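You operate a simulated robot arm through the tools that you are given. There is no shell and no other tool. Be economical: measure what you need, move in short steps, check, and stop when the job is done.

The job below is to be done with a simulated robot arm. You get a single attempt, and the scene is never put back.

JOB
Set the roughness meter on the sample block, then put the block back.
Fine: run the meter on it, press SET, and swing the arm out again.

The check looks at the end state, three seconds after you hand in, the way a careful person would. Anything else that was tipped, shoved, dropped, spilled or broken makes it a failure.

ROBOT AND FRAMES
A 7-joint arm with a two-finger parallel gripper, fixed in place. Base frame: the origin is at the foot of the arm, x ahead of it, y to its left, z up. Lengths are in mm, angles in degrees, forces in N, time in s.
With the tool pointing down near the work surface it reaches from about 240 to 680 mm from the base axis. Its first joint turns from -66.0 to 66.0 degrees. Payload 2.4 kg.
Tool frame: the origin (TCP) lies between the finger pads and is the grasp point; the fingertips stand 30 mm ahead of it; z points along the fingers, y is the line along which they close. Largest opening 94 mm; finger width 28, thickness 10; the body of the gripper, 50 by 96 mm, starts 55 mm behind the TCP.
Orientation is that of the tool frame in the base frame, as a unit quaternion [x, y, z, w]. With the fingers straight down and closing along the base's y, the tool's x points along the base's -x, its y along +y and its z along -z.

CONTROLS
- The arm moves only by the tool send_rows. Its argument "steps" is a list of rows, each a list of 7 numbers: the turn, a rotation vector about the tool's x, y, z in degrees, then the shift along the tool's x, y, z in mm, then the opening in per cent of the stroke, from 0 (shut) to 100 (fully open). In form: [[rx, ry, rz, x, y, z, jaw], ...]. A call has 1 to 20 rows; each row is the pose to reach, as a shift and turn from the pose commanded when the call began, along the tool's axes at that moment. Rows are played at 5 a second. More than 50 mm and 8.6 degrees between two rows, or a gripper value outside its range, and nothing of the call is played. A pose out of reach is approached as far as the arm can. The call stops where the force on the tool passes 40 N (or 10 N more than at its start, if that is more) or the arm is blocked; 0.2 s more then pass. The fingers move at their own pace (about 153 mm/s each) and stop on an object; they squeeze with about 40 N. The grip force told is the motor's: it shows also when the fingers shut on nothing. Time passes only in rows, and 0.2 s behind the last, so rows that repeat a pose let the fingers close. The reply holds the time, the measured pose of the TCP, the force on the tool along the base axes, the opening and the grip force, in the units named above and with some noise, with the torque about the TCP (base axes, N m) and any sound that the robot's microphone picked up.
- Cameras (640 x 400 px; columns grow to the right, rows downward): "scene" is fixed at [30.5, 467.4, 1444.3]; the picture's right is [-0.81, -0.59, 0.00], its down [-0.26, 0.35, -0.90] and it looks along [0.53, -0.73, -0.43] (base axes); focal length 374 px, centre (320, 200). "wrist" rides on the gripper at [76, 14, -102] in the tool frame; the picture's right is [-0.18, 0.98, 0.00], its down [-0.75, -0.14, -0.64] and it looks along [-0.63, -0.12, 0.77] (tool axes); focal length 243 px, centre (320, 200).
- capture(camera): a new picture of that camera. It takes no simulated time.
- point_at(camera, pixels): there is no depth. For up to 12 entries [column, row, z] of the newest picture of that camera ("zoom" is the newest enlarged one), the place [x, y] in the base frame at which the ray of that pixel passes the height z, good to about 2 mm, but the place of the scene camera against the robot may be out by one fixed shift of up to 18 mm in any direction. It takes no simulated time.
- zoom(camera, box): a new picture of the part [left, top, right, bottom] of that camera's present view, enlarged. It takes no simulated time.
- job_done(): hands the job in; it is judged then, once.

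Go step by step. Measure first, check grasps and placings, and put right what went wrong. The budget is 80 turns and 46 pictures, counting those below and the enlarged ones. Unless the task says otherwise, let go and move clear before handing in, and close with one line.

The tools are called after "Call:" by a JSON object that holds its "op" and its "data". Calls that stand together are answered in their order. send_rows: Moves the arm, as the interface text tells. Its arguments: {"type":"object","properties":{"steps":{"type":"array"}},"required":["steps"]} The other tools are called the same way: capture (camera) takes a picture; point_at (camera, pixels) gives the place at which the rays of pixels pass given heights; zoom (camera, box) takes an enlarged picture of a part of a camera's view; job_done () hands the job in.

At the start:

```text
clock: 0.0
position: [379.8, 36.7, 1227.5]
tool_rot: [-0.001, 1.0, 0.0, 0.001]
wrist_force: [-0.3, -0.5, 0.0]
ft_torque: [0.0, 0.0, 0.01]
opening: 94.0
gripper_force: 0.0
```

scene: 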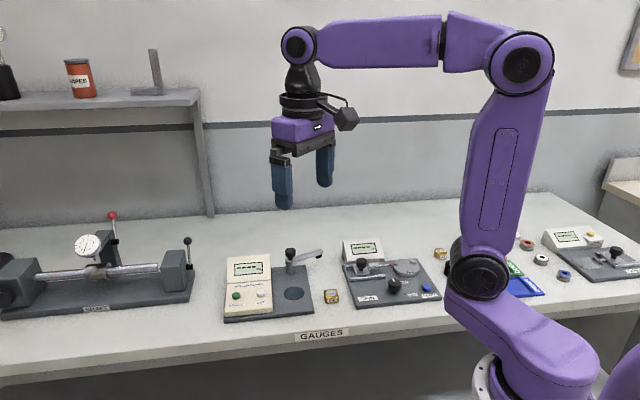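
wrist: 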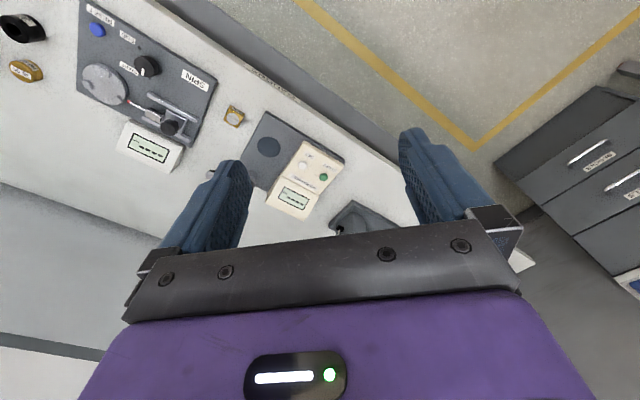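

The scene shows several gauges along the bench, but the labels are too small to read. I'll enlarge the middle and right parts to find the roughness meter.

Call:
{"op": "zoom", "data": {"camera": "scene", "box": [210, 220, 450, 345]}}

Call:
{"op": "zoom", "data": {"camera": "scene", "box": [420, 200, 640, 320]}}

Call:
{"op": "zoom", "data": {"camera": "wrist", "box": [0, 0, 360, 225]}}

```text
2.67 times, centred on (330, 282) of scene
```

zoom: 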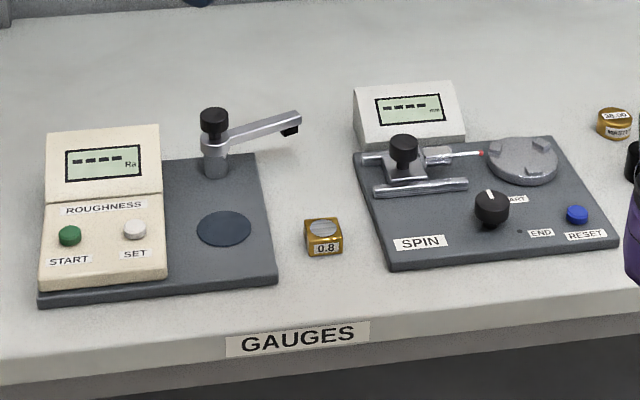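

```text
2.91 times, centred on (530, 260) of scene
```

zoom: 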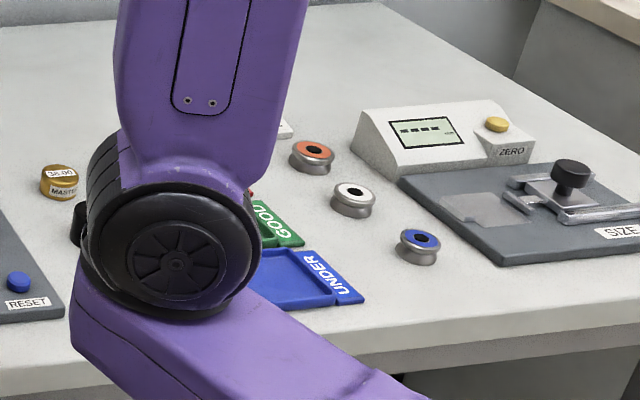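

```text
1.78 times, centred on (180, 112) of wrist
```

zoom: 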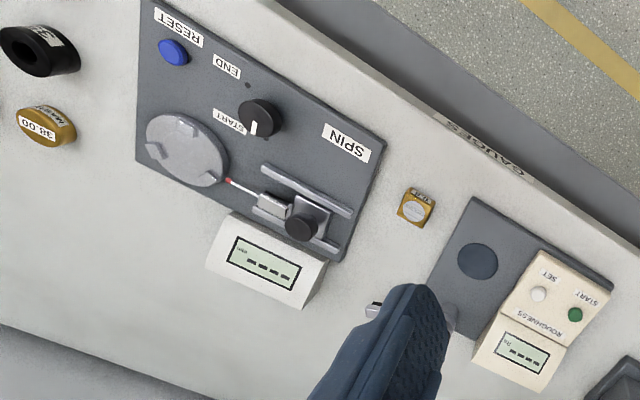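

The roughness meter is at scene (270, 285). It has START, SET and a swing arm on a post, with a dark seat disc and the 0.8 block beside it at (331, 293). I'll triangulate heights using both cameras.

Call:
{"op": "point_at", "data": {"camera": "scene", "pixels": [[331, 293, 700], [331, 293, 800], [331, 293, 900], [294, 293, 700], [294, 293, 800], [294, 293, 900]]}}

Call:
{"op": "point_at", "data": {"camera": "wrist", "pixels": [[233, 118, 700], [233, 118, 800], [233, 118, 900], [268, 147, 700], [268, 147, 800], [268, 147, 900]]}}

```text
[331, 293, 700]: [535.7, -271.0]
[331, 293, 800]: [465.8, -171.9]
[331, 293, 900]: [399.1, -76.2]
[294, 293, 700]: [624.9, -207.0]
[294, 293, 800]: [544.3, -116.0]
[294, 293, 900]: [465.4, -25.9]
```

```text
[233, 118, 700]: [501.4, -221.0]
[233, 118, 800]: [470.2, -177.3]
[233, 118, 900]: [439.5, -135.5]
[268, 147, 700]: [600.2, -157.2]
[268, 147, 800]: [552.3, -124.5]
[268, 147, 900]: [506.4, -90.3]
```

Both cameras agree best near z≈790, with the block around (470, -177) and the disc around (552, -124). I'll descend to a closer viewing pose to pin down the heights.

Call:
{"op": "send_rows", "data": {"steps": [[0, 0, 0, -2, -25, 38, 100], [0, 0, 0, -4, -50, 76, 100], [0, 0, 0, -6, -75, 114, 100], [0, 0, 0, -8, -100, 152, 100], [0, 0, 0, -9, -125, 190, 100], [0, 0, 0, -10, -147, 227, 100], [0, 0, 0, -10, -147, 227, 100]]}}

Call:
{"op": "capture", "data": {"camera": "wrist"}}

```text
clock: 1.6
position: [389.2, -113.2, 1003.5]
tool_rot: [0.0, 1.0, 0.0, 0.0]
wrist_force: [0.0, -0.4, -1.1]
ft_torque: [-0.03, -0.02, 0.0]
opening: 94.1
gripper_force: 0.0
```

```text
40 pictures are left
```

wrist: 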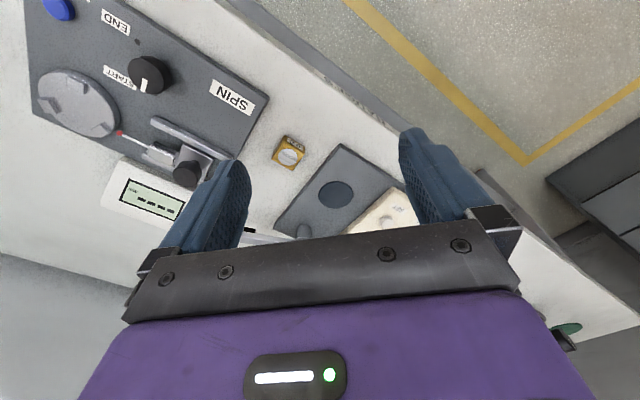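

The block is at (289, 152) and the disc at (336, 194) in this view. I'll intersect these rays with the earlier ones.

Call:
{"op": "point_at", "data": {"camera": "wrist", "pixels": [[289, 155, 780], [289, 155, 800], [289, 155, 820], [336, 194, 780], [336, 194, 800], [336, 194, 820]]}}

Call:
{"op": "zoom", "data": {"camera": "wrist", "box": [230, 110, 430, 235]}}

```text
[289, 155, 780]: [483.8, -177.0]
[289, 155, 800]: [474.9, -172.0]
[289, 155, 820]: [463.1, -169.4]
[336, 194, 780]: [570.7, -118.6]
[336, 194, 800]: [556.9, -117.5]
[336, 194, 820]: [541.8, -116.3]
```

```text
3.20 times, centred on (330, 172) of wrist
```

zoom: 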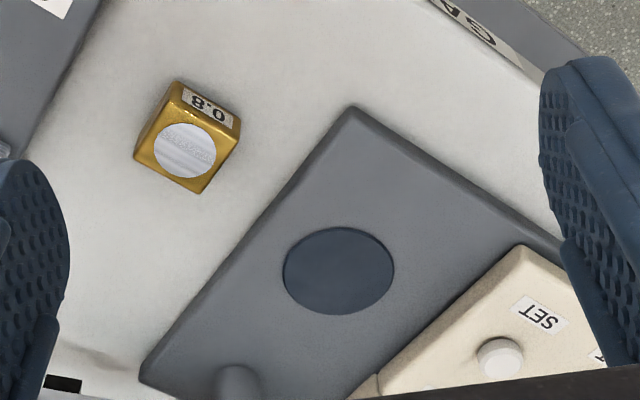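

Triangulation gives a block top at z≈822 near (463, -168) and a disc at z≈818 near (543, -116). I'll move forward so the rest of the meter and its swing arm come into view.

Call:
{"op": "send_rows", "data": {"steps": [[0, 0, 0, -35, 10, 0, 100], [0, 0, 0, -70, 20, 0, 100], [0, 0, 0, -110, 30, 0, 100], [0, 0, 0, -110, 30, 0, 100]]}}

Call:
{"op": "capture", "data": {"camera": "wrist"}}

Call:
{"op": "zoom", "data": {"camera": "wrist", "box": [200, 30, 440, 180]}}

```text
clock: 2.6
position: [500.1, -79.8, 1001.6]
tool_rot: [0.0, 1.0, -0.001, 0.0]
wrist_force: [0.6, 0.5, 0.0]
ft_torque: [-0.01, 0.01, -0.01]
opening: 94.1
gripper_force: 0.1
```

```text
38 pictures are left
```

wrist: 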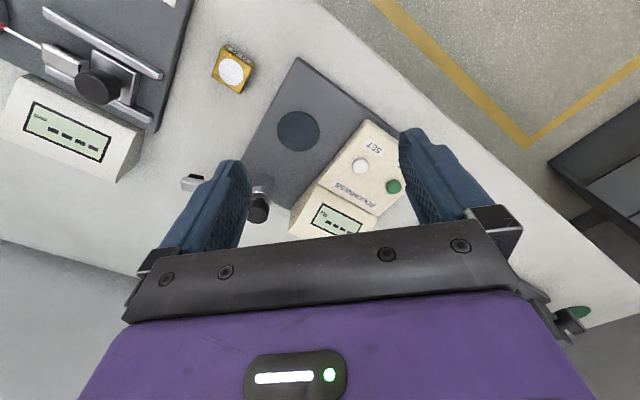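

```text
2.67 times, centred on (320, 105) of wrist
```

zoom: 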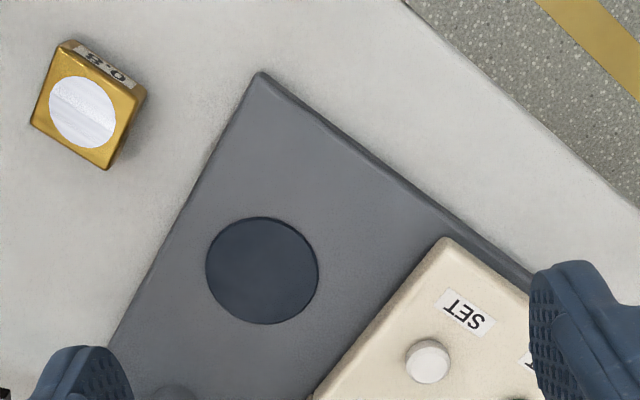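

This view shows the block top, the disc (298, 131), SET (361, 166), START (393, 187), the post knob (259, 207) and the arm tip (192, 183). I'll map all of these at likely heights.

Call:
{"op": "point_at", "data": {"camera": "zoom", "pixels": [[30, 122, 822], [62, 47, 822], [138, 93, 822], [105, 170, 822], [82, 112, 822], [262, 270, 800], [262, 270, 815], [262, 270, 825], [262, 71, 815], [545, 275, 815], [108, 340, 815], [428, 362, 850]]}}

Call:
{"op": "point_at", "data": {"camera": "wrist", "pixels": [[361, 166, 830], [361, 166, 850], [393, 187, 830], [393, 187, 850], [259, 209, 850], [259, 209, 880], [192, 183, 840], [192, 183, 870], [298, 131, 800], [298, 131, 815], [231, 72, 800], [231, 72, 822]]}}

```text
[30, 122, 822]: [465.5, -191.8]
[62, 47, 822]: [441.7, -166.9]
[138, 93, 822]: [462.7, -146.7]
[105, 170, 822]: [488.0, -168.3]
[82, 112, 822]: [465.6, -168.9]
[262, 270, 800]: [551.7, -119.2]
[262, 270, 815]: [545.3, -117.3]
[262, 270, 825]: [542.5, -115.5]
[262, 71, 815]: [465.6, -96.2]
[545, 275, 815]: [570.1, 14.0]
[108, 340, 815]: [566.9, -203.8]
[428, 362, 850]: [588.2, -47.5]
```

```text
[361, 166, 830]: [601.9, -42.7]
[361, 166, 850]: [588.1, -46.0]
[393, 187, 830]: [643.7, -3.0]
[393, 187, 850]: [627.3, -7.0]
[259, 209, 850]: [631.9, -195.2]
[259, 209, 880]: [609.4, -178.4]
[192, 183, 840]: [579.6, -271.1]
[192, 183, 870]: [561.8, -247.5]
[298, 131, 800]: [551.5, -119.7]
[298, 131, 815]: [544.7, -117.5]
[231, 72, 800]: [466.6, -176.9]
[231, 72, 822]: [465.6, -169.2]
```

The block centre is about (466, -170) with its edges near 45°, and the plate edges are near 46.5°. I'll yaw 45° so the fingers close along the bench, and hover above the block with a 60 mm opening.

Call:
{"op": "send_rows", "data": {"steps": [[0, 0, 7.5, 5, -15, 17, 64], [0, 0, 15, 11, -30, 33, 64], [0, 0, 22.5, 17, -45, 50, 64], [0, 0, 30, 23, -60, 67, 64], [0, 0, 37.5, 28, -75, 84, 64], [0, 0, 45, 34, -90, 100, 64], [0, 0, 45, 34, -90, 100, 64]]}}

Call:
{"op": "capture", "data": {"camera": "wrist"}}

Call:
{"op": "capture", "data": {"camera": "scene"}}

```text
clock: 4.2
position: [466.2, -171.1, 900.6]
tool_rot: [0.384, 0.923, 0.001, 0.0]
wrist_force: [0.2, 0.1, -0.2]
ft_torque: [0.01, -0.01, 0.0]
opening: 60.2
gripper_force: 0.1
```

```text
36 pictures are left
```

wrist: 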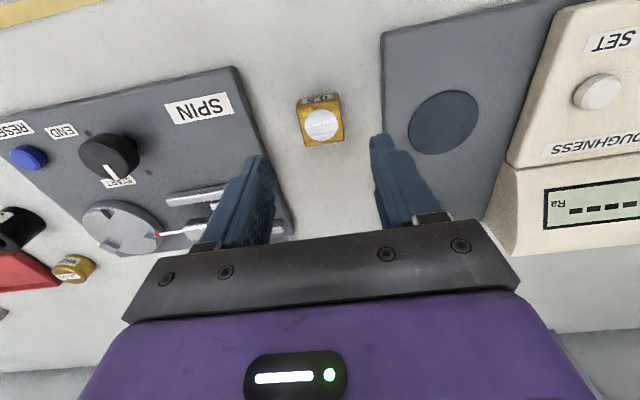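

```text
35 pictures are left
```

scene: 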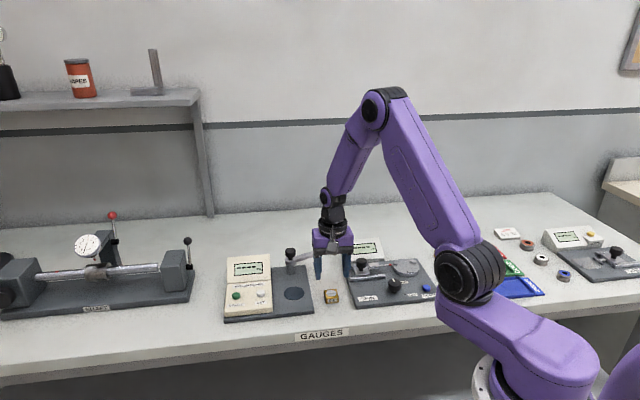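

The block now sits squarely between the fingers at (321, 121). I'll check its top-face corners in this view.

Call:
{"op": "zoom", "data": {"camera": "wrist", "box": [260, 70, 420, 170]}}

```text
4.00 times, centred on (340, 120) of wrist
```

zoom: 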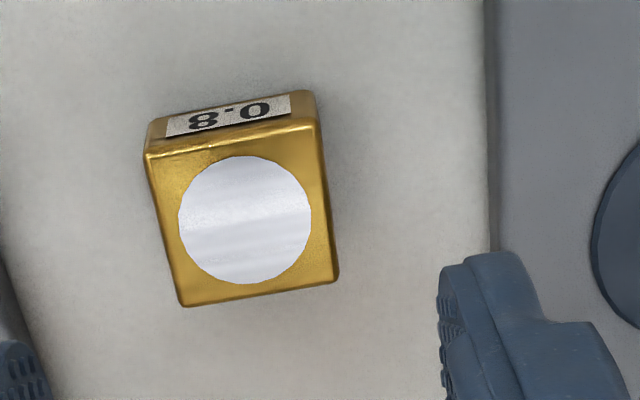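

Call:
{"op": "point_at", "data": {"camera": "zoom", "pixels": [[145, 156, 800], [145, 156, 820], [322, 128, 820], [338, 280, 820], [182, 304, 820], [245, 220, 800], [245, 220, 820], [155, 120, 795], [310, 92, 795], [490, 200, 795], [490, 60, 795]]}}

Call:
{"op": "point_at", "data": {"camera": "wrist", "pixels": [[444, 122, 800], [444, 122, 810], [444, 122, 820], [598, 92, 840], [598, 92, 850], [382, 33, 805], [576, 2, 805]]}}

```text
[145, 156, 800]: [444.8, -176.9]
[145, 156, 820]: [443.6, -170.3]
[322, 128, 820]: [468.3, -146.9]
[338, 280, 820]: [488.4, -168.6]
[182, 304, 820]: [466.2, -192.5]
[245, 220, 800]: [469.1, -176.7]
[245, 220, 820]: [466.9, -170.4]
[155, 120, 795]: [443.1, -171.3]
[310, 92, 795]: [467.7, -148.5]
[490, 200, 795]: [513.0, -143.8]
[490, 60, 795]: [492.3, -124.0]
```

```text
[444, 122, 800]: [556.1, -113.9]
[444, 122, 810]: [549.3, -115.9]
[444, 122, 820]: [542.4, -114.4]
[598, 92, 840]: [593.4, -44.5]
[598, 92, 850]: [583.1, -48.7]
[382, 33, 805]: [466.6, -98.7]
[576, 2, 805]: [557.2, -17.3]
```

The block's top face centre is (466.5, -170), the table is about 796 and the block is about 25 mm tall. I'll descend to TCP z≈830 so the fingertips are just above the table.

Call:
{"op": "send_rows", "data": {"steps": [[0, 0, 0, 0, 0, 25, 64], [0, 0, 0, 0, 0, 45, 64], [0, 0, 0, 0, 0, 60, 64], [0, 0, 0, 0, 0, 66, 64], [0, 0, 0, 0, 0, 70, 64], [0, 0, 0, 0, 0, 70, 64]]}}

Call:
{"op": "capture", "data": {"camera": "wrist"}}

```text
clock: 5.6
position: [466.0, -170.1, 830.2]
tool_rot: [0.383, 0.924, 0.0, 0.0]
wrist_force: [-0.2, 0.2, -0.1]
ft_torque: [-0.02, 0.0, 0.02]
opening: 60.3
gripper_force: 0.1
```

```text
33 pictures are left
```

wrist: 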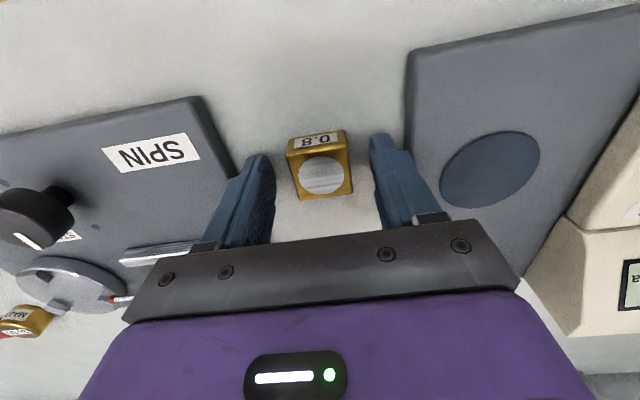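

The block is centred between the fingers with no contact forces. I'll close on it.

Call:
{"op": "send_rows", "data": {"steps": [[0, 0, 0, 0, 0, 0, 45], [0, 0, 0, 0, 0, 0, 25], [0, 0, 0, 0, 0, 0, 20], [0, 0, 0, 0, 0, 0, 20]]}}

```text
clock: 6.6
position: [466.3, -168.9, 830.5]
tool_rot: [0.383, 0.924, 0.0, 0.0]
wrist_force: [1.1, 0.1, -0.5]
ft_torque: [-0.01, -0.04, 0.04]
opening: 33.3
gripper_force: 40.0
```

The grip is firm at 33.3 mm. I'll lift, move over the disc at (547, -116.5) and check from above.

Call:
{"op": "send_rows", "data": {"steps": [[0, 0, 0, 0, 0, -20, 20], [0, 0, 0, 0, 0, -45, 20], [0, 0, 0, -5, 25, -45, 20], [0, 0, 0, -10, 55, -45, 20], [0, 0, 0, -15, 80, -45, 20], [0, 0, 1, -19, 95, -45, 20], [0, 0, 1, -19, 95, -45, 20]]}}

Call:
{"op": "capture", "data": {"camera": "wrist"}}

```text
clock: 8.2
position: [546.7, -117.7, 878.0]
tool_rot: [0.391, 0.921, 0.001, 0.0]
wrist_force: [-0.1, 0.2, 0.1]
ft_torque: [0.01, 0.0, 0.0]
opening: 18.8
gripper_force: 0.1
```

```text
32 pictures are left
```

wrist: 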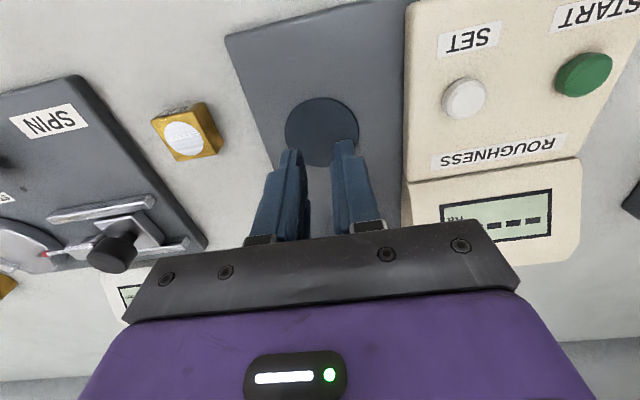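

The jaw reads 18.8 mm and the block is still on the table at (188, 133), so it slipped out. I'll measure where it stands now.

Call:
{"op": "zoom", "data": {"camera": "wrist", "box": [100, 70, 340, 220]}}

Call:
{"op": "zoom", "data": {"camera": "scene", "box": [250, 240, 378, 320]}}

```text
2.67 times, centred on (220, 145) of wrist
```

zoom: 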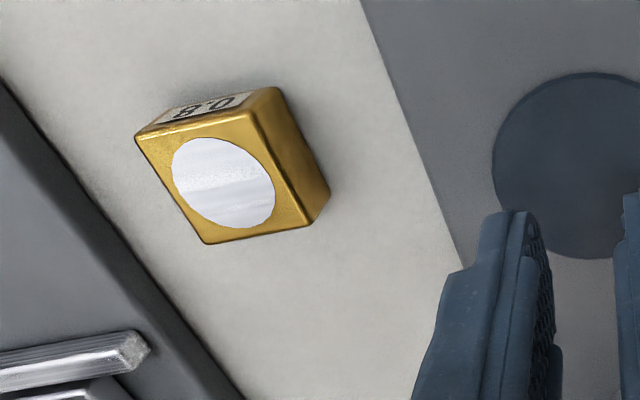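

```text
5.00 times, centred on (314, 280) of scene
```

zoom: 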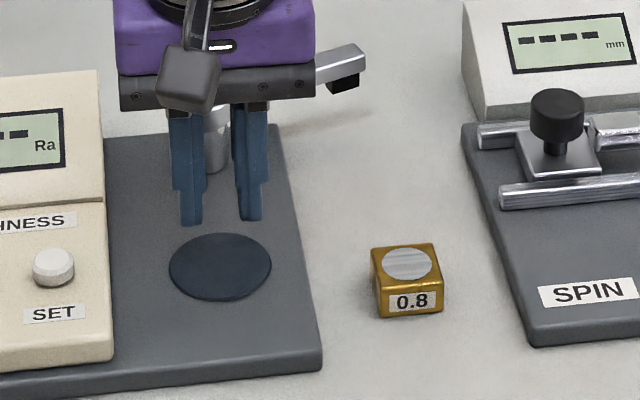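

Call:
{"op": "point_at", "data": {"camera": "wrist", "pixels": [[184, 138, 800], [184, 138, 820], [184, 138, 810], [322, 131, 800], [322, 131, 810], [322, 131, 820]]}}

Call:
{"op": "point_at", "data": {"camera": "scene", "pixels": [[332.5, 293, 820], [302, 293, 810]]}}

```text
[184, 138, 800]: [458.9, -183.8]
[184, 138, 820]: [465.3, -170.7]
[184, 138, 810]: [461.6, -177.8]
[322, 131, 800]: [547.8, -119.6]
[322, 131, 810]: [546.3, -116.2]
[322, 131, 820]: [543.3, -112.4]
```

```text
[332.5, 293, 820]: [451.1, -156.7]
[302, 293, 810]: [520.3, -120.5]
```

The block is still at (466, -170) with its top at 820, so its position has not changed. I'll go back above it and grip deeper and harder.

Call:
{"op": "send_rows", "data": {"steps": [[0, 0, 0, 0, 0, 0, 64], [0, 0, 0, 4, -25, 0, 64], [0, 0, -0.5, 9, -55, 0, 64], [0, 0, -1, 14, -80, 0, 64], [0, 0, -1, 17.6, -95.2, 0, 64], [0, 0, -1, 17.6, -95.2, 0, 64], [0, 0, -1, 17.6, -95.2, 20, 64], [0, 0, -1, 17.6, -95.2, 38, 64], [0, 0, -1, 17.6, -95.2, 44, 64], [0, 0, -1, 17.6, -95.2, 47, 64], [0, 0, -1, 17.6, -95.2, 47, 64]]}}

Call:
{"op": "capture", "data": {"camera": "wrist"}}

```text
clock: 10.6
position: [466.2, -170.5, 829.4]
tool_rot: [0.383, 0.924, 0.0, 0.001]
wrist_force: [-6.5, 1.7, 28.7]
ft_torque: [-0.05, 0.68, 0.1]
opening: 60.1
gripper_force: 0.0
```

```text
29 pictures are left
```

wrist: 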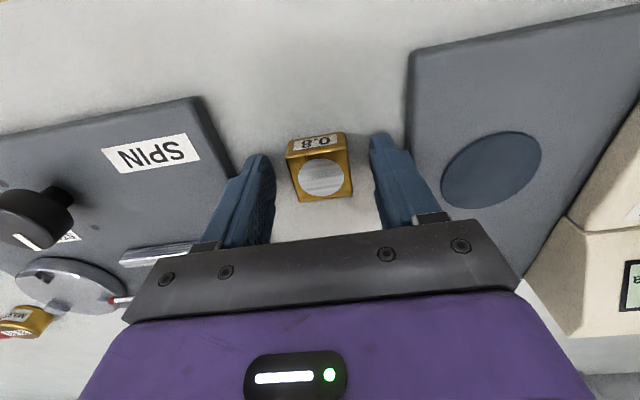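

The fingertips touch the table at TCP z≈829, with 28 N upward. I'll raise by 1 mm, close fully, then lift slowly by a few millimetres and check.

Call:
{"op": "send_rows", "data": {"steps": [[0, 0, 0, 0, 0, -1.5, 64], [0, 0, 0, 0, 0, -1.5, 40], [0, 0, 0, 0, 0, -1.5, 10], [0, 0, 0, 0, 0, -1.5, 0], [0, 0, 0, 0, 0, -1.5, 0], [0, 0, 0, 0, 0, -1.5, 0], [0, 0, 0, 0, 0, -2.5, 0], [0, 0, 0, 0, 0, -4, 0], [0, 0, 0, 0, 0, -6, 0], [0, 0, 0, 0, 0, -8, 0], [0, 0, 0, 0, 0, -8, 0]]}}

Call:
{"op": "capture", "data": {"camera": "wrist"}}

```text
clock: 13.0
position: [466.5, -169.3, 838.1]
tool_rot: [0.383, 0.924, -0.001, 0.0]
wrist_force: [-0.3, 0.4, -1.6]
ft_torque: [0.01, 0.02, 0.0]
opening: 33.1
gripper_force: 40.2
```

```text
28 pictures are left
```

wrist: 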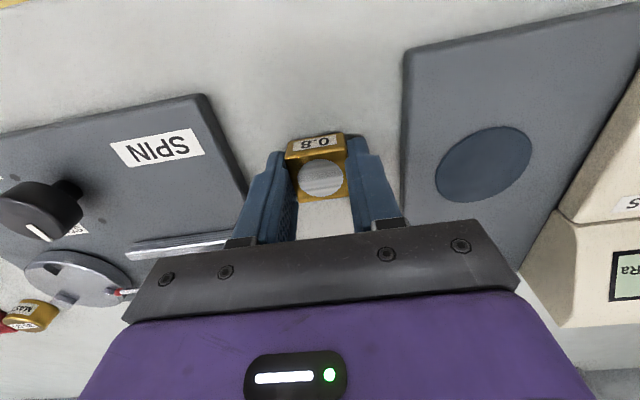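

The block's pixel position is unchanged after an 8 mm rise and -1.6 N shows its weight, so it is lifting. I'll continue slowly and check again.

Call:
{"op": "send_rows", "data": {"steps": [[0, 0, 0, 0, 0, -3, 0], [0, 0, 0, 0, 0, -7, 0], [0, 0, 0, 0, 0, -11, 0], [0, 0, 0, 0, 0, -15, 0], [0, 0, 0, 0, 0, -19, 0], [0, 0, 0, 0, 0, -23, 0], [0, 0, 0, 0, 0, -25, 0], [0, 0, 0, 0, 0, -25, 0]]}}

Call:
{"op": "capture", "data": {"camera": "wrist"}}

```text
clock: 14.8
position: [466.4, -169.6, 864.4]
tool_rot: [0.383, 0.924, 0.0, -0.001]
wrist_force: [0.0, 0.6, -1.2]
ft_torque: [-0.02, 0.01, 0.0]
opening: 33.2
gripper_force: 39.4
```

```text
27 pictures are left
```

wrist: 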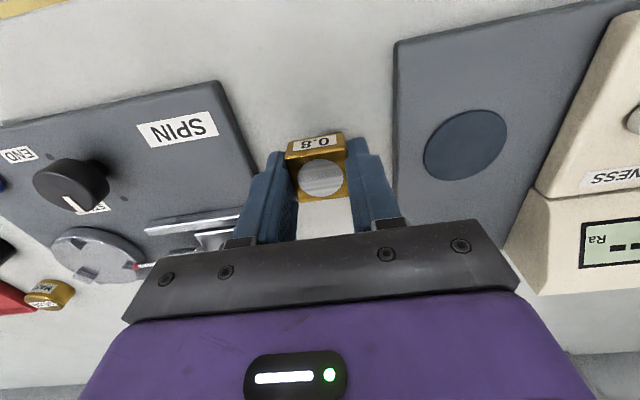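

The block is held at 33.2 mm. I'll carry it slowly over the disc at this height.

Call:
{"op": "send_rows", "data": {"steps": [[0, 0, 0, -1, 5, 0, 0], [0, 0, 0, -3, 13, 0, 0], [0, 0, 0, -5, 23, 0, 0], [0, 0, 0.3, -7, 33, 0, 0], [0, 0, 0.6, -9, 43, 0, 0], [0, 0, 0.9, -11, 53, 0, 0], [0, 0, 1, -13, 63, 0, 0], [0, 0, 1, -15, 73, 0, 0], [0, 0, 1, -17, 83, 0, 0], [0, 0, 1, -19, 91, 0, 0], [0, 0, 1, -19.6, 94.5, 0, 0], [0, 0, 1, -19.6, 94.5, 0, 0]]}}

Call:
{"op": "capture", "data": {"camera": "wrist"}}

```text
clock: 17.4
position: [546.9, -115.8, 862.4]
tool_rot: [0.392, 0.92, 0.0, 0.001]
wrist_force: [0.6, 0.2, -1.8]
ft_torque: [-0.02, 0.02, -0.03]
opening: 33.6
gripper_force: 39.5
```

```text
26 pictures are left
```

wrist: 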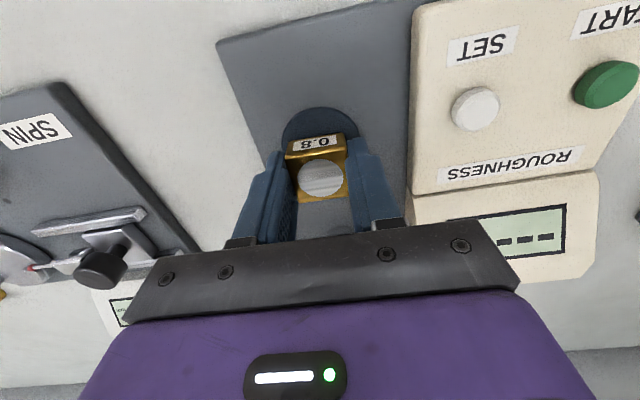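

The block is positioned over the disc. I'll lower it in small steps until there is contact.

Call:
{"op": "send_rows", "data": {"steps": [[0, 0, 0, 0, 0, 4, 0], [0, 0, 0, 0, 0, 8, 0], [0, 0, 0, 0, 0, 11, 0], [0, 0, 0, 0, 0, 13, 0], [0, 0, 0, 0, 0, 14, 0], [0, 0, 0, 0, 0, 15, 0], [0, 0, 0, 0, 0, 16, 0], [0, 0, 0, 0, 0, 16, 0]]}}

```text
clock: 19.2
position: [545.8, -117.9, 846.3]
tool_rot: [0.391, 0.92, 0.0, 0.0]
wrist_force: [0.1, -1.1, -1.6]
ft_torque: [0.0, -0.01, -0.01]
opening: 33.3
gripper_force: 39.5
```

Call:
{"op": "send_rows", "data": {"steps": [[0, 0, 0, 0, 0, 1, 0], [0, 0, 0, 0, 0, 2, 0], [0, 0, 0, 0, 0, 3, 0], [0, 0, 0, 0, 0, 3, 0]]}}

```text
clock: 20.2
position: [546.2, -117.3, 843.4]
tool_rot: [0.391, 0.92, 0.0, 0.001]
wrist_force: [-6.9, 2.7, 24.5]
ft_torque: [0.06, 0.46, -0.03]
opening: 33.5
gripper_force: 39.5
```

There is contact at TCP z≈843 with 24 N, so the block is seated on the disc. I'll ease off slightly, open, and rise.

Call:
{"op": "send_rows", "data": {"steps": [[0, 0, 0, 0, 0, -0.7, 0], [0, 0, 0, 0, 0, -0.7, 45], [0, 0, 0, 0, 0, -0.7, 55], [0, 0, 0, 0, 0, -0.7, 55], [0, 0, 0, 0, 0, -15, 55], [0, 0, 0, 0, 0, -40, 55], [0, 0, 0, 0, 0, -80, 55], [0, 0, 0, 0, 0, -115, 55], [0, 0, 0, 0, 0, -115, 55]]}}

Call:
{"op": "capture", "data": {"camera": "wrist"}}

Call:
{"op": "zoom", "data": {"camera": "scene", "box": [210, 220, 370, 320]}}

```text
clock: 22.2
position: [549.0, -117.1, 959.9]
tool_rot: [0.391, 0.92, 0.0, 0.0]
wrist_force: [0.0, 0.4, -0.6]
ft_torque: [0.01, 0.0, 0.02]
opening: 51.9
gripper_force: 0.0
```

```text
25 pictures are left
```

wrist: 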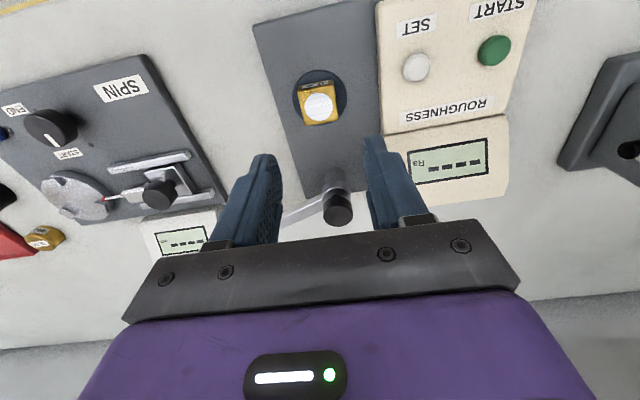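

```text
4.00 times, centred on (290, 270) of scene
```

zoom: 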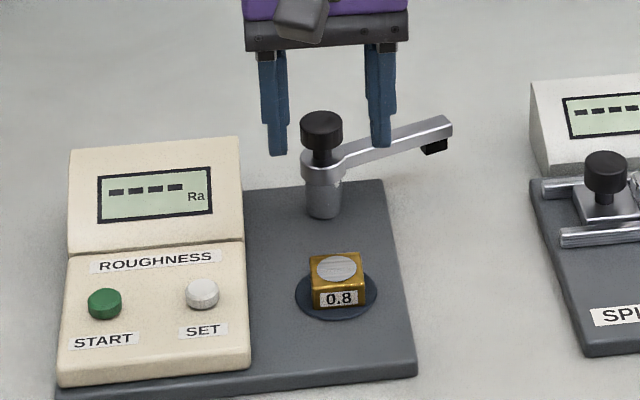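

The block sits centred on the disc. Now I'll locate the swing arm's pivot, knob and tip heights from this view and the scene.

Call:
{"op": "point_at", "data": {"camera": "wrist", "pixels": [[338, 207, 860], [338, 207, 880], [338, 207, 900], [336, 186, 813], [318, 103, 833], [415, 67, 845], [494, 50, 845], [320, 209, 860]]}}

Call:
{"op": "point_at", "data": {"camera": "scene", "pixels": [[290.2, 250, 860], [290.2, 250, 880], [290.2, 250, 900], [290.5, 273.5, 813], [320, 252, 860], [320, 252, 840], [294, 287, 833], [302, 293, 813]]}}

```text
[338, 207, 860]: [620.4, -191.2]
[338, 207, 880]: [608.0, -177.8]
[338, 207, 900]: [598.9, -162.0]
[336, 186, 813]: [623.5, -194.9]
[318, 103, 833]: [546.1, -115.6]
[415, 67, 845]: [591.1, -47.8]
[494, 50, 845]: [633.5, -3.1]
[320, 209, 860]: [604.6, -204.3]
```

```text
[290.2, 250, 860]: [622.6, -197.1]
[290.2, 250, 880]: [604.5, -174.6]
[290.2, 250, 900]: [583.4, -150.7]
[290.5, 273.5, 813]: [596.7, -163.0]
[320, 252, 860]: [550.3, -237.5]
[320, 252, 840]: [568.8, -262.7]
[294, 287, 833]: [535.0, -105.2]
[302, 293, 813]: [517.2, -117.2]
```

Comparing the cameras with the known block gives a scene shift of about (+12, -11). That puts the pivot knob near (602, -168) with its top at about 895, and the arm tip near (565, -251) at about 862. I'll move back for an unobstructed view of the arm.

Call:
{"op": "send_rows", "data": {"steps": [[0, 0, 0, -20, -10, -10, 30], [0, 0, 0, -40, -20, -20, 0], [0, 0, 0, -60, -30, -20, 0], [0, 0, 0, -80, -40, -20, 0], [0, 0, 0, -80, -40, -20, 0]]}}

Call:
{"op": "zoom", "data": {"camera": "wrist", "box": [200, 40, 440, 190]}}

Call:
{"op": "capture", "data": {"camera": "wrist"}}

```text
clock: 23.4
position: [572.9, -202.5, 977.7]
tool_rot: [0.39, 0.921, 0.0, 0.0]
wrist_force: [0.5, -0.2, -1.2]
ft_torque: [0.03, -0.01, -0.01]
opening: 0.0
gripper_force: 33.1
```

```text
2.67 times, centred on (320, 115) of wrist
```

zoom: 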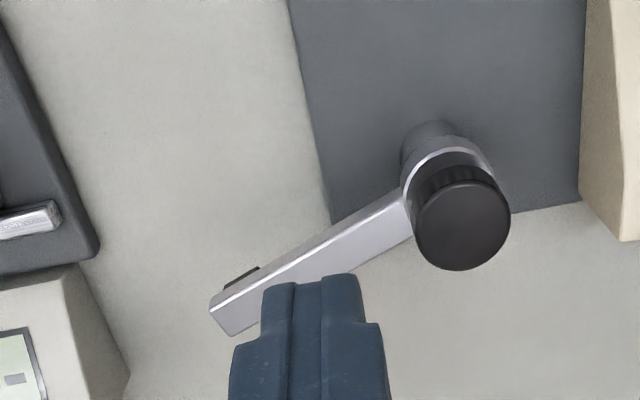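

```text
22 pictures are left
```

wrist: 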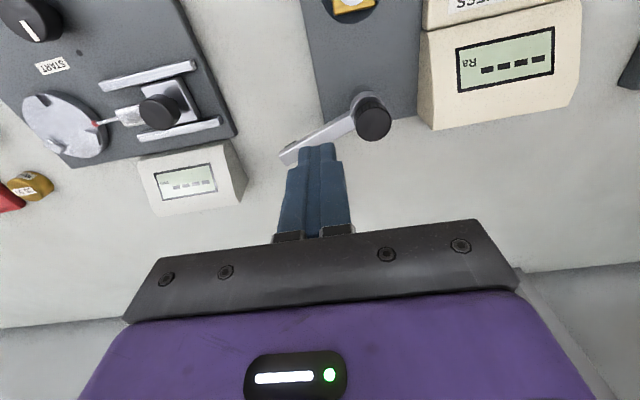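

The arm is clear here: in the zoom, the knob top is at (463, 225) and the bar runs from (408, 215) to its tip at (222, 318). I'll map these points.

Call:
{"op": "point_at", "data": {"camera": "zoom", "pixels": [[463, 225, 880], [463, 225, 890], [463, 225, 900], [222, 312, 855], [222, 312, 865], [222, 312, 875], [405, 192, 865], [412, 235, 865], [210, 302, 865], [232, 335, 865], [428, 135, 813]]}}

```text
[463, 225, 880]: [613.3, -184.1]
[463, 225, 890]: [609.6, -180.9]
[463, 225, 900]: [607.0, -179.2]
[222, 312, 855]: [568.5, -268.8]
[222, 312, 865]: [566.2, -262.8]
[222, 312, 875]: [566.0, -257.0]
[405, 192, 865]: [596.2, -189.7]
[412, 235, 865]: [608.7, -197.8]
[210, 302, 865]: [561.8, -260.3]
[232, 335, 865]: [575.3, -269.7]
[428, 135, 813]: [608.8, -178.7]
```

The wrist rays agree on a pivot at (615, -185), a knob top at about 870, and a bar at about 245° with a top near 850. I'll place the closed fingers behind the bar to push it round, starting by hovering and then lowering.

Call:
{"op": "send_rows", "data": {"steps": [[0, 0, 0, -22, 2, 20, 0], [0, 0, 0, -45, 5, 40, 0], [0, 0, 0, -65, 7, 55, 0], [0, 0, 0, -65, 7, 70, 0], [0, 0, 0, -65, 7, 70, 0]]}}

Call:
{"op": "zoom", "data": {"camera": "wrist", "box": [200, 40, 440, 190]}}

Call:
{"op": "zoom", "data": {"camera": "scene", "box": [210, 220, 370, 320]}}

```text
clock: 24.6
position: [623.9, -244.7, 907.2]
tool_rot: [0.39, 0.921, 0.0, 0.0]
wrist_force: [-0.5, 0.8, 0.2]
ft_torque: [0.01, -0.01, 0.02]
opening: 0.0
gripper_force: 33.0
```

```text
2.67 times, centred on (320, 115) of wrist
```

zoom: 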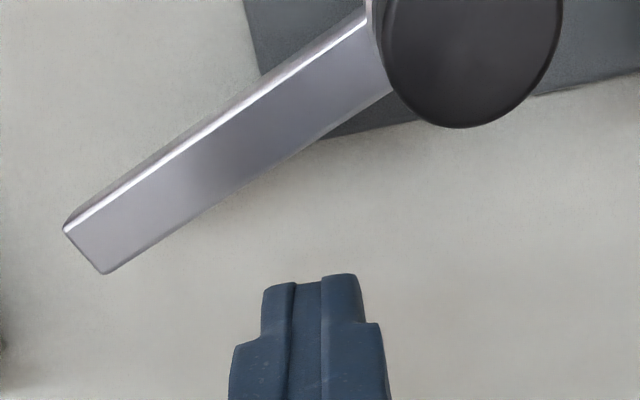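

```text
4.00 times, centred on (290, 270) of scene
```

zoom: 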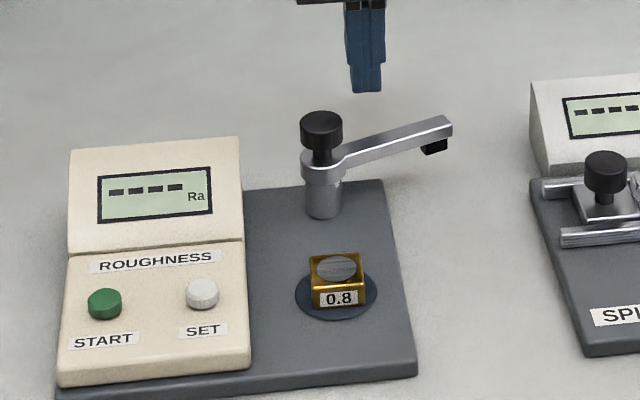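

The closed fingers hover behind the bar with clearance. I'll check the bar height once more from this nearer view.

Call:
{"op": "point_at", "data": {"camera": "wrist", "pixels": [[232, 133, 845], [232, 133, 855], [232, 133, 865], [374, 62, 865], [374, 62, 875], [374, 62, 885], [330, 90, 850], [330, 90, 860]]}}

```text
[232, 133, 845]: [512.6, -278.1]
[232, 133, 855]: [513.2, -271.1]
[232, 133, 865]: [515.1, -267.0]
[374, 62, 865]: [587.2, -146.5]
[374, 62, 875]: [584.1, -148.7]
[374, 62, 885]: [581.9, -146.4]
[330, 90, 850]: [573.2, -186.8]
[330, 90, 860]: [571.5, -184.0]
```

That used an older picture, so I'll take a fresh one.

Call:
{"op": "capture", "data": {"camera": "wrist"}}

Call:
{"op": "point_at", "data": {"camera": "wrist", "pixels": [[232, 133, 835], [232, 133, 845], [232, 133, 855], [232, 133, 865], [374, 62, 860], [374, 62, 870], [374, 62, 880], [374, 62, 895]]}}

```text
19 pictures are left
```

wrist: 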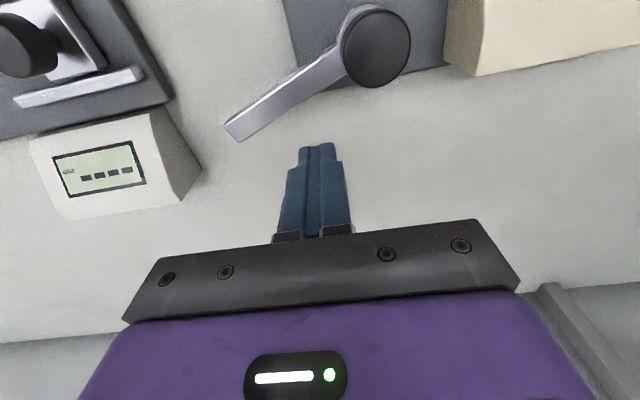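

```text
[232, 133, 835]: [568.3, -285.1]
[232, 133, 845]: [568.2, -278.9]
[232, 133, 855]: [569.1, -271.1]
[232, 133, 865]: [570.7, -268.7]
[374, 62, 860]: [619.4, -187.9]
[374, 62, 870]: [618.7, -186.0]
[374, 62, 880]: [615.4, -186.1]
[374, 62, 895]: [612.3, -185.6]
```

Call:
{"op": "point_at", "data": {"camera": "wrist", "pixels": [[376, 47, 870], [376, 47, 880], [376, 47, 890], [226, 124, 851], [241, 141, 851], [335, 48, 851], [348, 74, 851]]}}

```text
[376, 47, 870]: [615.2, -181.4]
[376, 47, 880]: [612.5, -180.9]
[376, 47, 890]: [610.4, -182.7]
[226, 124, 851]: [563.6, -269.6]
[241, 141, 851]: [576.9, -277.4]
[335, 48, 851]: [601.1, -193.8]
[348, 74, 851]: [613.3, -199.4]
```

The refined pivot is (613.5, -182.5), the bar top is about 851 and the bar angle is about 244°. I'll lower the tips beside the bar to about 834 and push along the arc to the halfway point.

Call:
{"op": "send_rows", "data": {"steps": [[0, 0, 0, 0, 0, 20, 0], [0, 0, 0, 0, 0, 43, 0], [0, 0, 0, 6, -1.5, 43, 0], [0, 0, 0, 12.2, -3, 43, 0], [0, 0, 0, 16, -6, 43, 0], [0, 0, 0, 20.5, -9.4, 43, 0], [0, 0, 0, 25.5, -12, 43, 0], [0, 0, 0, 30.4, -14.2, 43, 0], [0, 0, 0, 37.9, -17.4, 43, 0], [0, 0, 0, 46.3, -19.4, 43, 0], [0, 0, 0, 46.3, -19.4, 43, 0]]}}

Call:
{"op": "zoom", "data": {"camera": "scene", "box": [210, 220, 370, 320]}}

```text
clock: 27.0
position: [577.2, -224.4, 865.3]
tool_rot: [0.391, 0.921, 0.001, 0.0]
wrist_force: [0.4, -0.4, -0.8]
ft_torque: [-0.02, 0.0, -0.02]
opening: 0.1
gripper_force: 33.0
```

```text
4.00 times, centred on (290, 270) of scene
```

zoom: 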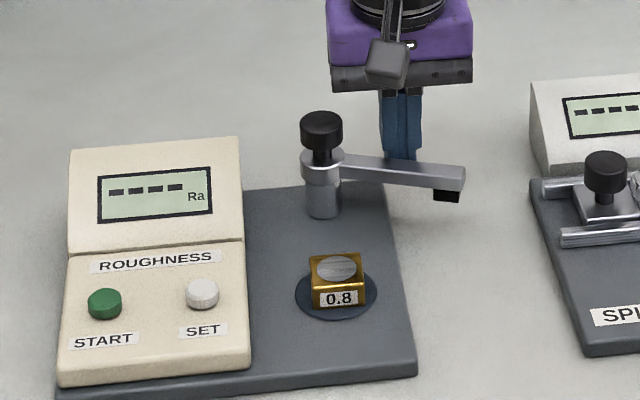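

The bar swings freely along with the fingers. I'll continue the arc to just short of the block and check the pad's clearance.

Call:
{"op": "send_rows", "data": {"steps": [[0, 0, 0, 9.3, -0.4, 0, 0], [0, 0, 0, 18.9, 1.1, 0, 0], [0, 0, 0, 28.3, 4.6, 0, 0], [0, 0, 0, 37.3, 10.1, 0, 0], [0, 0, 0, 41, 14, 0, 0], [0, 0, 0, 41, 14, 0, 0]]}}

Call:
{"op": "zoom", "data": {"camera": "scene", "box": [240, 230, 336, 290]}}

Call:
{"op": "capture", "data": {"camera": "wrist"}}

```text
clock: 28.4
position: [559.6, -185.4, 865.1]
tool_rot: [0.39, 0.921, 0.0, 0.001]
wrist_force: [0.5, -0.3, 0.3]
ft_torque: [0.04, 0.03, 0.01]
opening: 0.0
gripper_force: 33.5
```

```text
6.67 times, centred on (288, 260) of scene
```

zoom: 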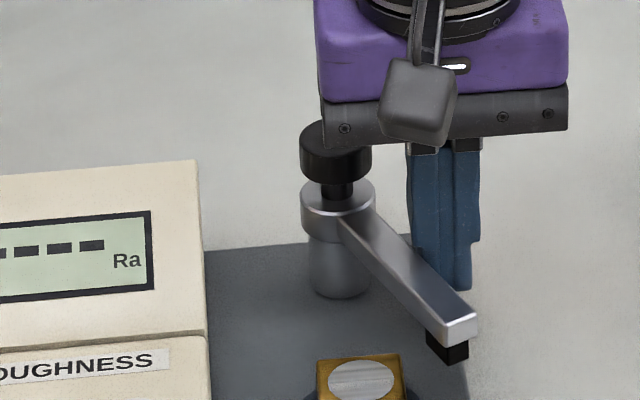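

```text
16 pictures are left
```

wrist: 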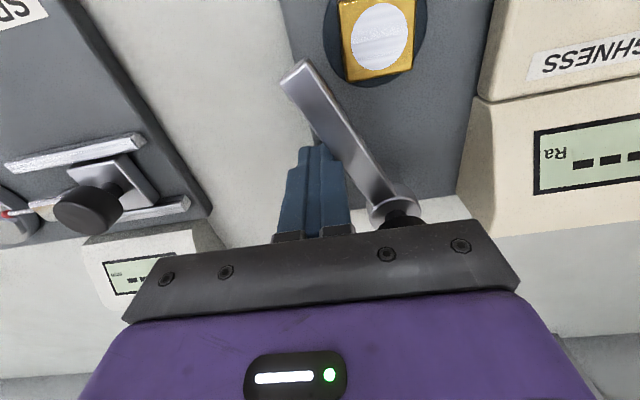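

The bar is near the block. Before the last push I need to know whether the pad clears the block top, so I'll check its height along the scene ray.

Call:
{"op": "point_at", "data": {"camera": "scene", "pixels": [[308.2, 283.7, 830], [308.2, 283.7, 840], [306, 281.5, 830], [306, 281.5, 840]]}}

Call:
{"op": "point_at", "data": {"camera": "wrist", "pixels": [[294, 71, 851], [283, 82, 851], [306, 60, 851], [382, 195, 851], [377, 42, 833]]}}

Call:
{"op": "zoom", "data": {"camera": "scene", "box": [280, 270, 328, 300]}}

```text
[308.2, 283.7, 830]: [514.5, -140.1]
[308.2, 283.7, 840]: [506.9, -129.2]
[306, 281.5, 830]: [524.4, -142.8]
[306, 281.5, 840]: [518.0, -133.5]
```

```text
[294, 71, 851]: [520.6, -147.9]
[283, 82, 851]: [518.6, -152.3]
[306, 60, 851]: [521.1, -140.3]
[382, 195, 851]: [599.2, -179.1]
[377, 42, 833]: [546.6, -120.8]
```

```text
13.33 times, centred on (304, 285) of scene
```

zoom: 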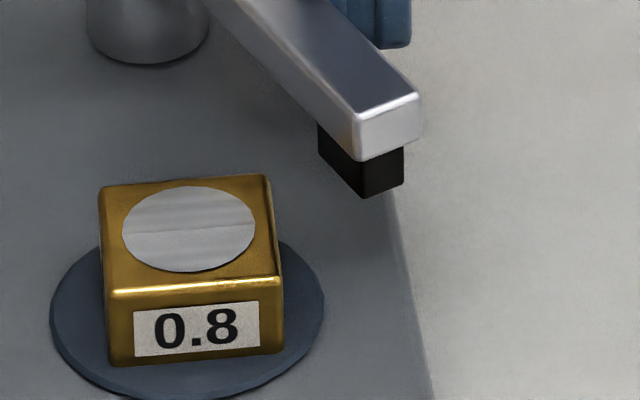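

Call:
{"op": "point_at", "data": {"camera": "scene", "pixels": [[306.85, 278.8, 840], [306.85, 278.8, 850], [306.85, 278.8, 860], [307.2, 284.85, 825], [307.2, 284.85, 835], [307.2, 284.85, 845], [298.2, 287.2, 833], [304.6, 283.2, 833]]}}

Call:
{"op": "zoom", "data": {"camera": "wrist", "box": [260, 0, 420, 100]}}

```text
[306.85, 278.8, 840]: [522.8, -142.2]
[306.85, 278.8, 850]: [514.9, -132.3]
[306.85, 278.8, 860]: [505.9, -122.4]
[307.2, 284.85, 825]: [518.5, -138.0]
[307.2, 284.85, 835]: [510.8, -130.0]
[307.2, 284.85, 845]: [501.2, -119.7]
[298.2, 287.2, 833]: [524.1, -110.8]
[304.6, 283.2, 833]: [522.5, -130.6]
```

```text
4.00 times, centred on (340, 50) of wrist
```

zoom: 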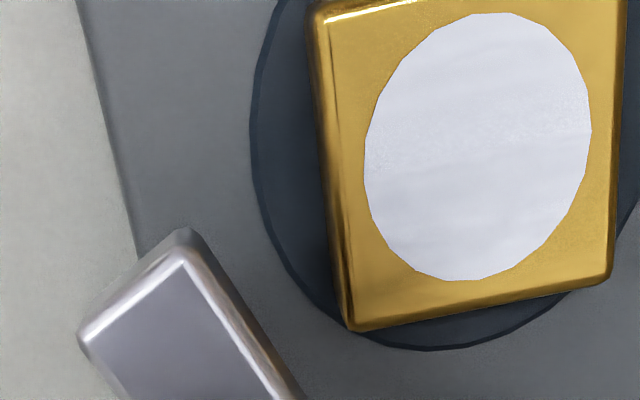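

The combined rays put the pad bottom at about 835 against the block top at 833, which is a narrow but positive clearance. I'll push on slowly and check.

Call:
{"op": "send_rows", "data": {"steps": [[0, 0, 0, 2.1, 1.9, 0, 0], [0, 0, 0, 4.2, 3.7, 0, 0], [0, 0, 0, 6, 6, 0, 0], [0, 0, 0, 7.5, 8.3, 0, 0], [0, 0, 0, 9, 10.6, 0, 0], [0, 0, 0, 10.4, 13, 0, 0], [0, 0, 0, 10.4, 13, 0, 0]]}}

Call:
{"op": "zoom", "data": {"camera": "scene", "box": [272, 260, 328, 295]}}

```text
clock: 30.0
position: [561.4, -168.4, 866.6]
tool_rot: [0.39, 0.921, -0.001, 0.0]
wrist_force: [0.3, -0.4, -0.1]
ft_torque: [0.0, 0.01, 0.0]
opening: 0.0
gripper_force: 32.9
```

```text
11.43 times, centred on (300, 278) of scene
```

zoom: 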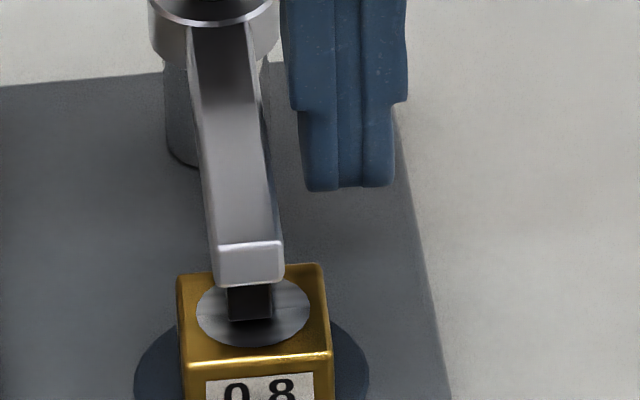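

The pad rests over the mirror centre, the arm is clear of the fingers and the block hasn't moved. I'll back off, rise and go to hover over START.

Call:
{"op": "send_rows", "data": {"steps": [[0, 0, 0, 0, -12, 0, 0], [0, 0, 0, 0, -20, -10, 0], [0, 0, 0, 0, -20, -50, 0], [0, 0, 0, 0, -20, -95, 0], [0, 0, 0, 15, 20, -95, 0], [0, 0, 0, 30, 60, -95, 0], [0, 0, 0, 45, 105, -95, 0], [0, 0, 0, 60, 145, -85, 0], [0, 0, 0, 65.6, 167, -60, 0], [0, 0, 0, 65.6, 167, -35, 0], [0, 0, 0, 65.6, 167, -35, 0]]}}

Call:
{"op": "capture", "data": {"camera": "wrist"}}

```text
clock: 32.4
position: [635.2, -5.1, 900.4]
tool_rot: [0.39, 0.921, 0.0, 0.0]
wrist_force: [-0.5, -0.6, 0.4]
ft_torque: [0.02, 0.0, -0.03]
opening: 0.0
gripper_force: 32.8
```

```text
12 pictures are left
```

wrist: 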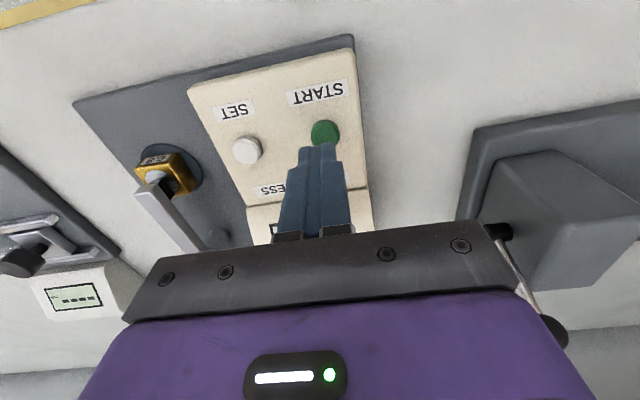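

Call:
{"op": "point_at", "data": {"camera": "wrist", "pixels": [[325, 131, 830], [325, 131, 838], [325, 131, 845], [247, 150, 830], [247, 150, 838], [247, 150, 845]]}}

```text
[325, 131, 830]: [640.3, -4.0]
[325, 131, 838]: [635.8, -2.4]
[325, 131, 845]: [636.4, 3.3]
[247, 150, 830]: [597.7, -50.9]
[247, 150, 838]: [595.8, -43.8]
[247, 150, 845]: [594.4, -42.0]
```

START maps to (637, -3) and SET to (596, -44.5), both at about z 838. I'll lower the closed tips onto START.

Call:
{"op": "send_rows", "data": {"steps": [[0, 0, 0, 0.4, 2.5, 15, 0], [0, 0, 0, 0.4, 2.5, 24, 0], [0, 0, 0, 0.4, 2.5, 28, 0], [0, 0, 0, 0.4, 2.5, 30, 0], [0, 0, 0, 0.4, 2.5, 31, 0], [0, 0, 0, 0.4, 2.5, 32, 0]]}}

```text
clock: 33.8
position: [637.4, -4.3, 869.2]
tool_rot: [0.39, 0.921, 0.0, -0.001]
wrist_force: [1.0, 1.1, 1.5]
ft_torque: [-0.01, -0.06, 0.01]
opening: 0.0
gripper_force: 33.0
heard: click
```

A click was heard at a light 1.5 N. I'll release upward, give it a moment to run, and read the display.

Call:
{"op": "send_rows", "data": {"steps": [[0, 0, 0, 0, 0, -15, 0], [0, 0, 0, 0, 0, -30, 0], [0, 0, 0, 0, 0, -30, 0], [0, 0, 0, 0, 0, -30, 0], [0, 0, 0, 0, 0, -30, 0]]}}

Call:
{"op": "zoom", "data": {"camera": "scene", "box": [210, 230, 338, 310]}}

```text
clock: 35.0
position: [637.8, -2.6, 899.2]
tool_rot: [0.391, 0.92, 0.001, 0.0]
wrist_force: [-0.4, -0.2, 0.0]
ft_torque: [0.03, -0.03, 0.02]
opening: 0.0
gripper_force: 33.0
```

```text
5.00 times, centred on (274, 270) of scene
```

zoom: 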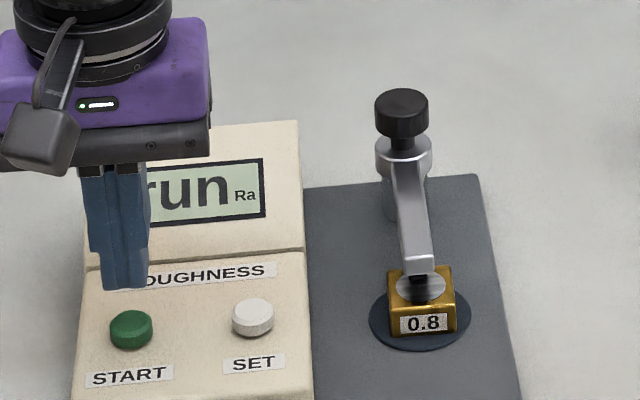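

The display reads "run". I'll move above SET at this height and wait for it to finish.

Call:
{"op": "send_rows", "data": {"steps": [[0, 0, 0, 0, -20, 0, 0], [0, 0, 0, -1, -40, 0, 0], [0, 0, 0, -1.3, -58, 0, 0], [0, 0, 0, -1.3, -58, 0, 0], [0, 0, 0, -1.3, -58, 0, 0], [0, 0, 0, -1.3, -58, 0, 0], [0, 0, 0, -1.3, -58, 0, 0], [0, 0, 0, -1.3, -58, 0, 0], [0, 0, 0, -1.3, -58, 0, 0], [0, 0, 0, -1.3, -58, 0, 0], [0, 0, 0, -1.3, -58, 0, 0], [0, 0, 0, -1.3, -58, 0, 0], [0, 0, 0, -1.3, -58, 0, 0], [0, 0, 0, -1.3, -58, 0, 0], [0, 0, 0, -1.3, -58, 0, 0], [0, 0, 0, -1.3, -58, 0, 0]]}}

Call:
{"op": "zoom", "data": {"camera": "scene", "box": [210, 230, 338, 310]}}

```text
clock: 38.4
position: [596.8, -43.5, 897.8]
tool_rot: [0.39, 0.921, 0.0, -0.001]
wrist_force: [-0.5, -0.5, -0.1]
ft_torque: [0.0, -0.03, 0.0]
opening: 0.0
gripper_force: 33.1
```

```text
5.00 times, centred on (274, 270) of scene
```

zoom: 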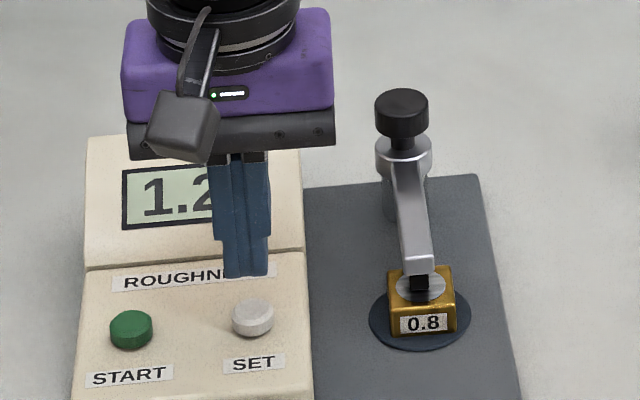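

The run finished with a reading of 1.2x, so now I'll press SET the same way.

Call:
{"op": "send_rows", "data": {"steps": [[0, 0, 0, 0, 0, 12, 0], [0, 0, 0, 0, 0, 22, 0], [0, 0, 0, 0, 0, 27, 0], [0, 0, 0, 0, 0, 29, 0], [0, 0, 0, 0, 0, 30, 0], [0, 0, 0, 0, 0, 31, 0]]}}

```text
clock: 39.8
position: [595.7, -45.3, 866.5]
tool_rot: [0.391, 0.92, 0.0, 0.0]
wrist_force: [1.3, -0.2, 3.4]
ft_torque: [0.01, -0.04, -0.02]
opening: 0.2
gripper_force: 32.7
heard: click
```

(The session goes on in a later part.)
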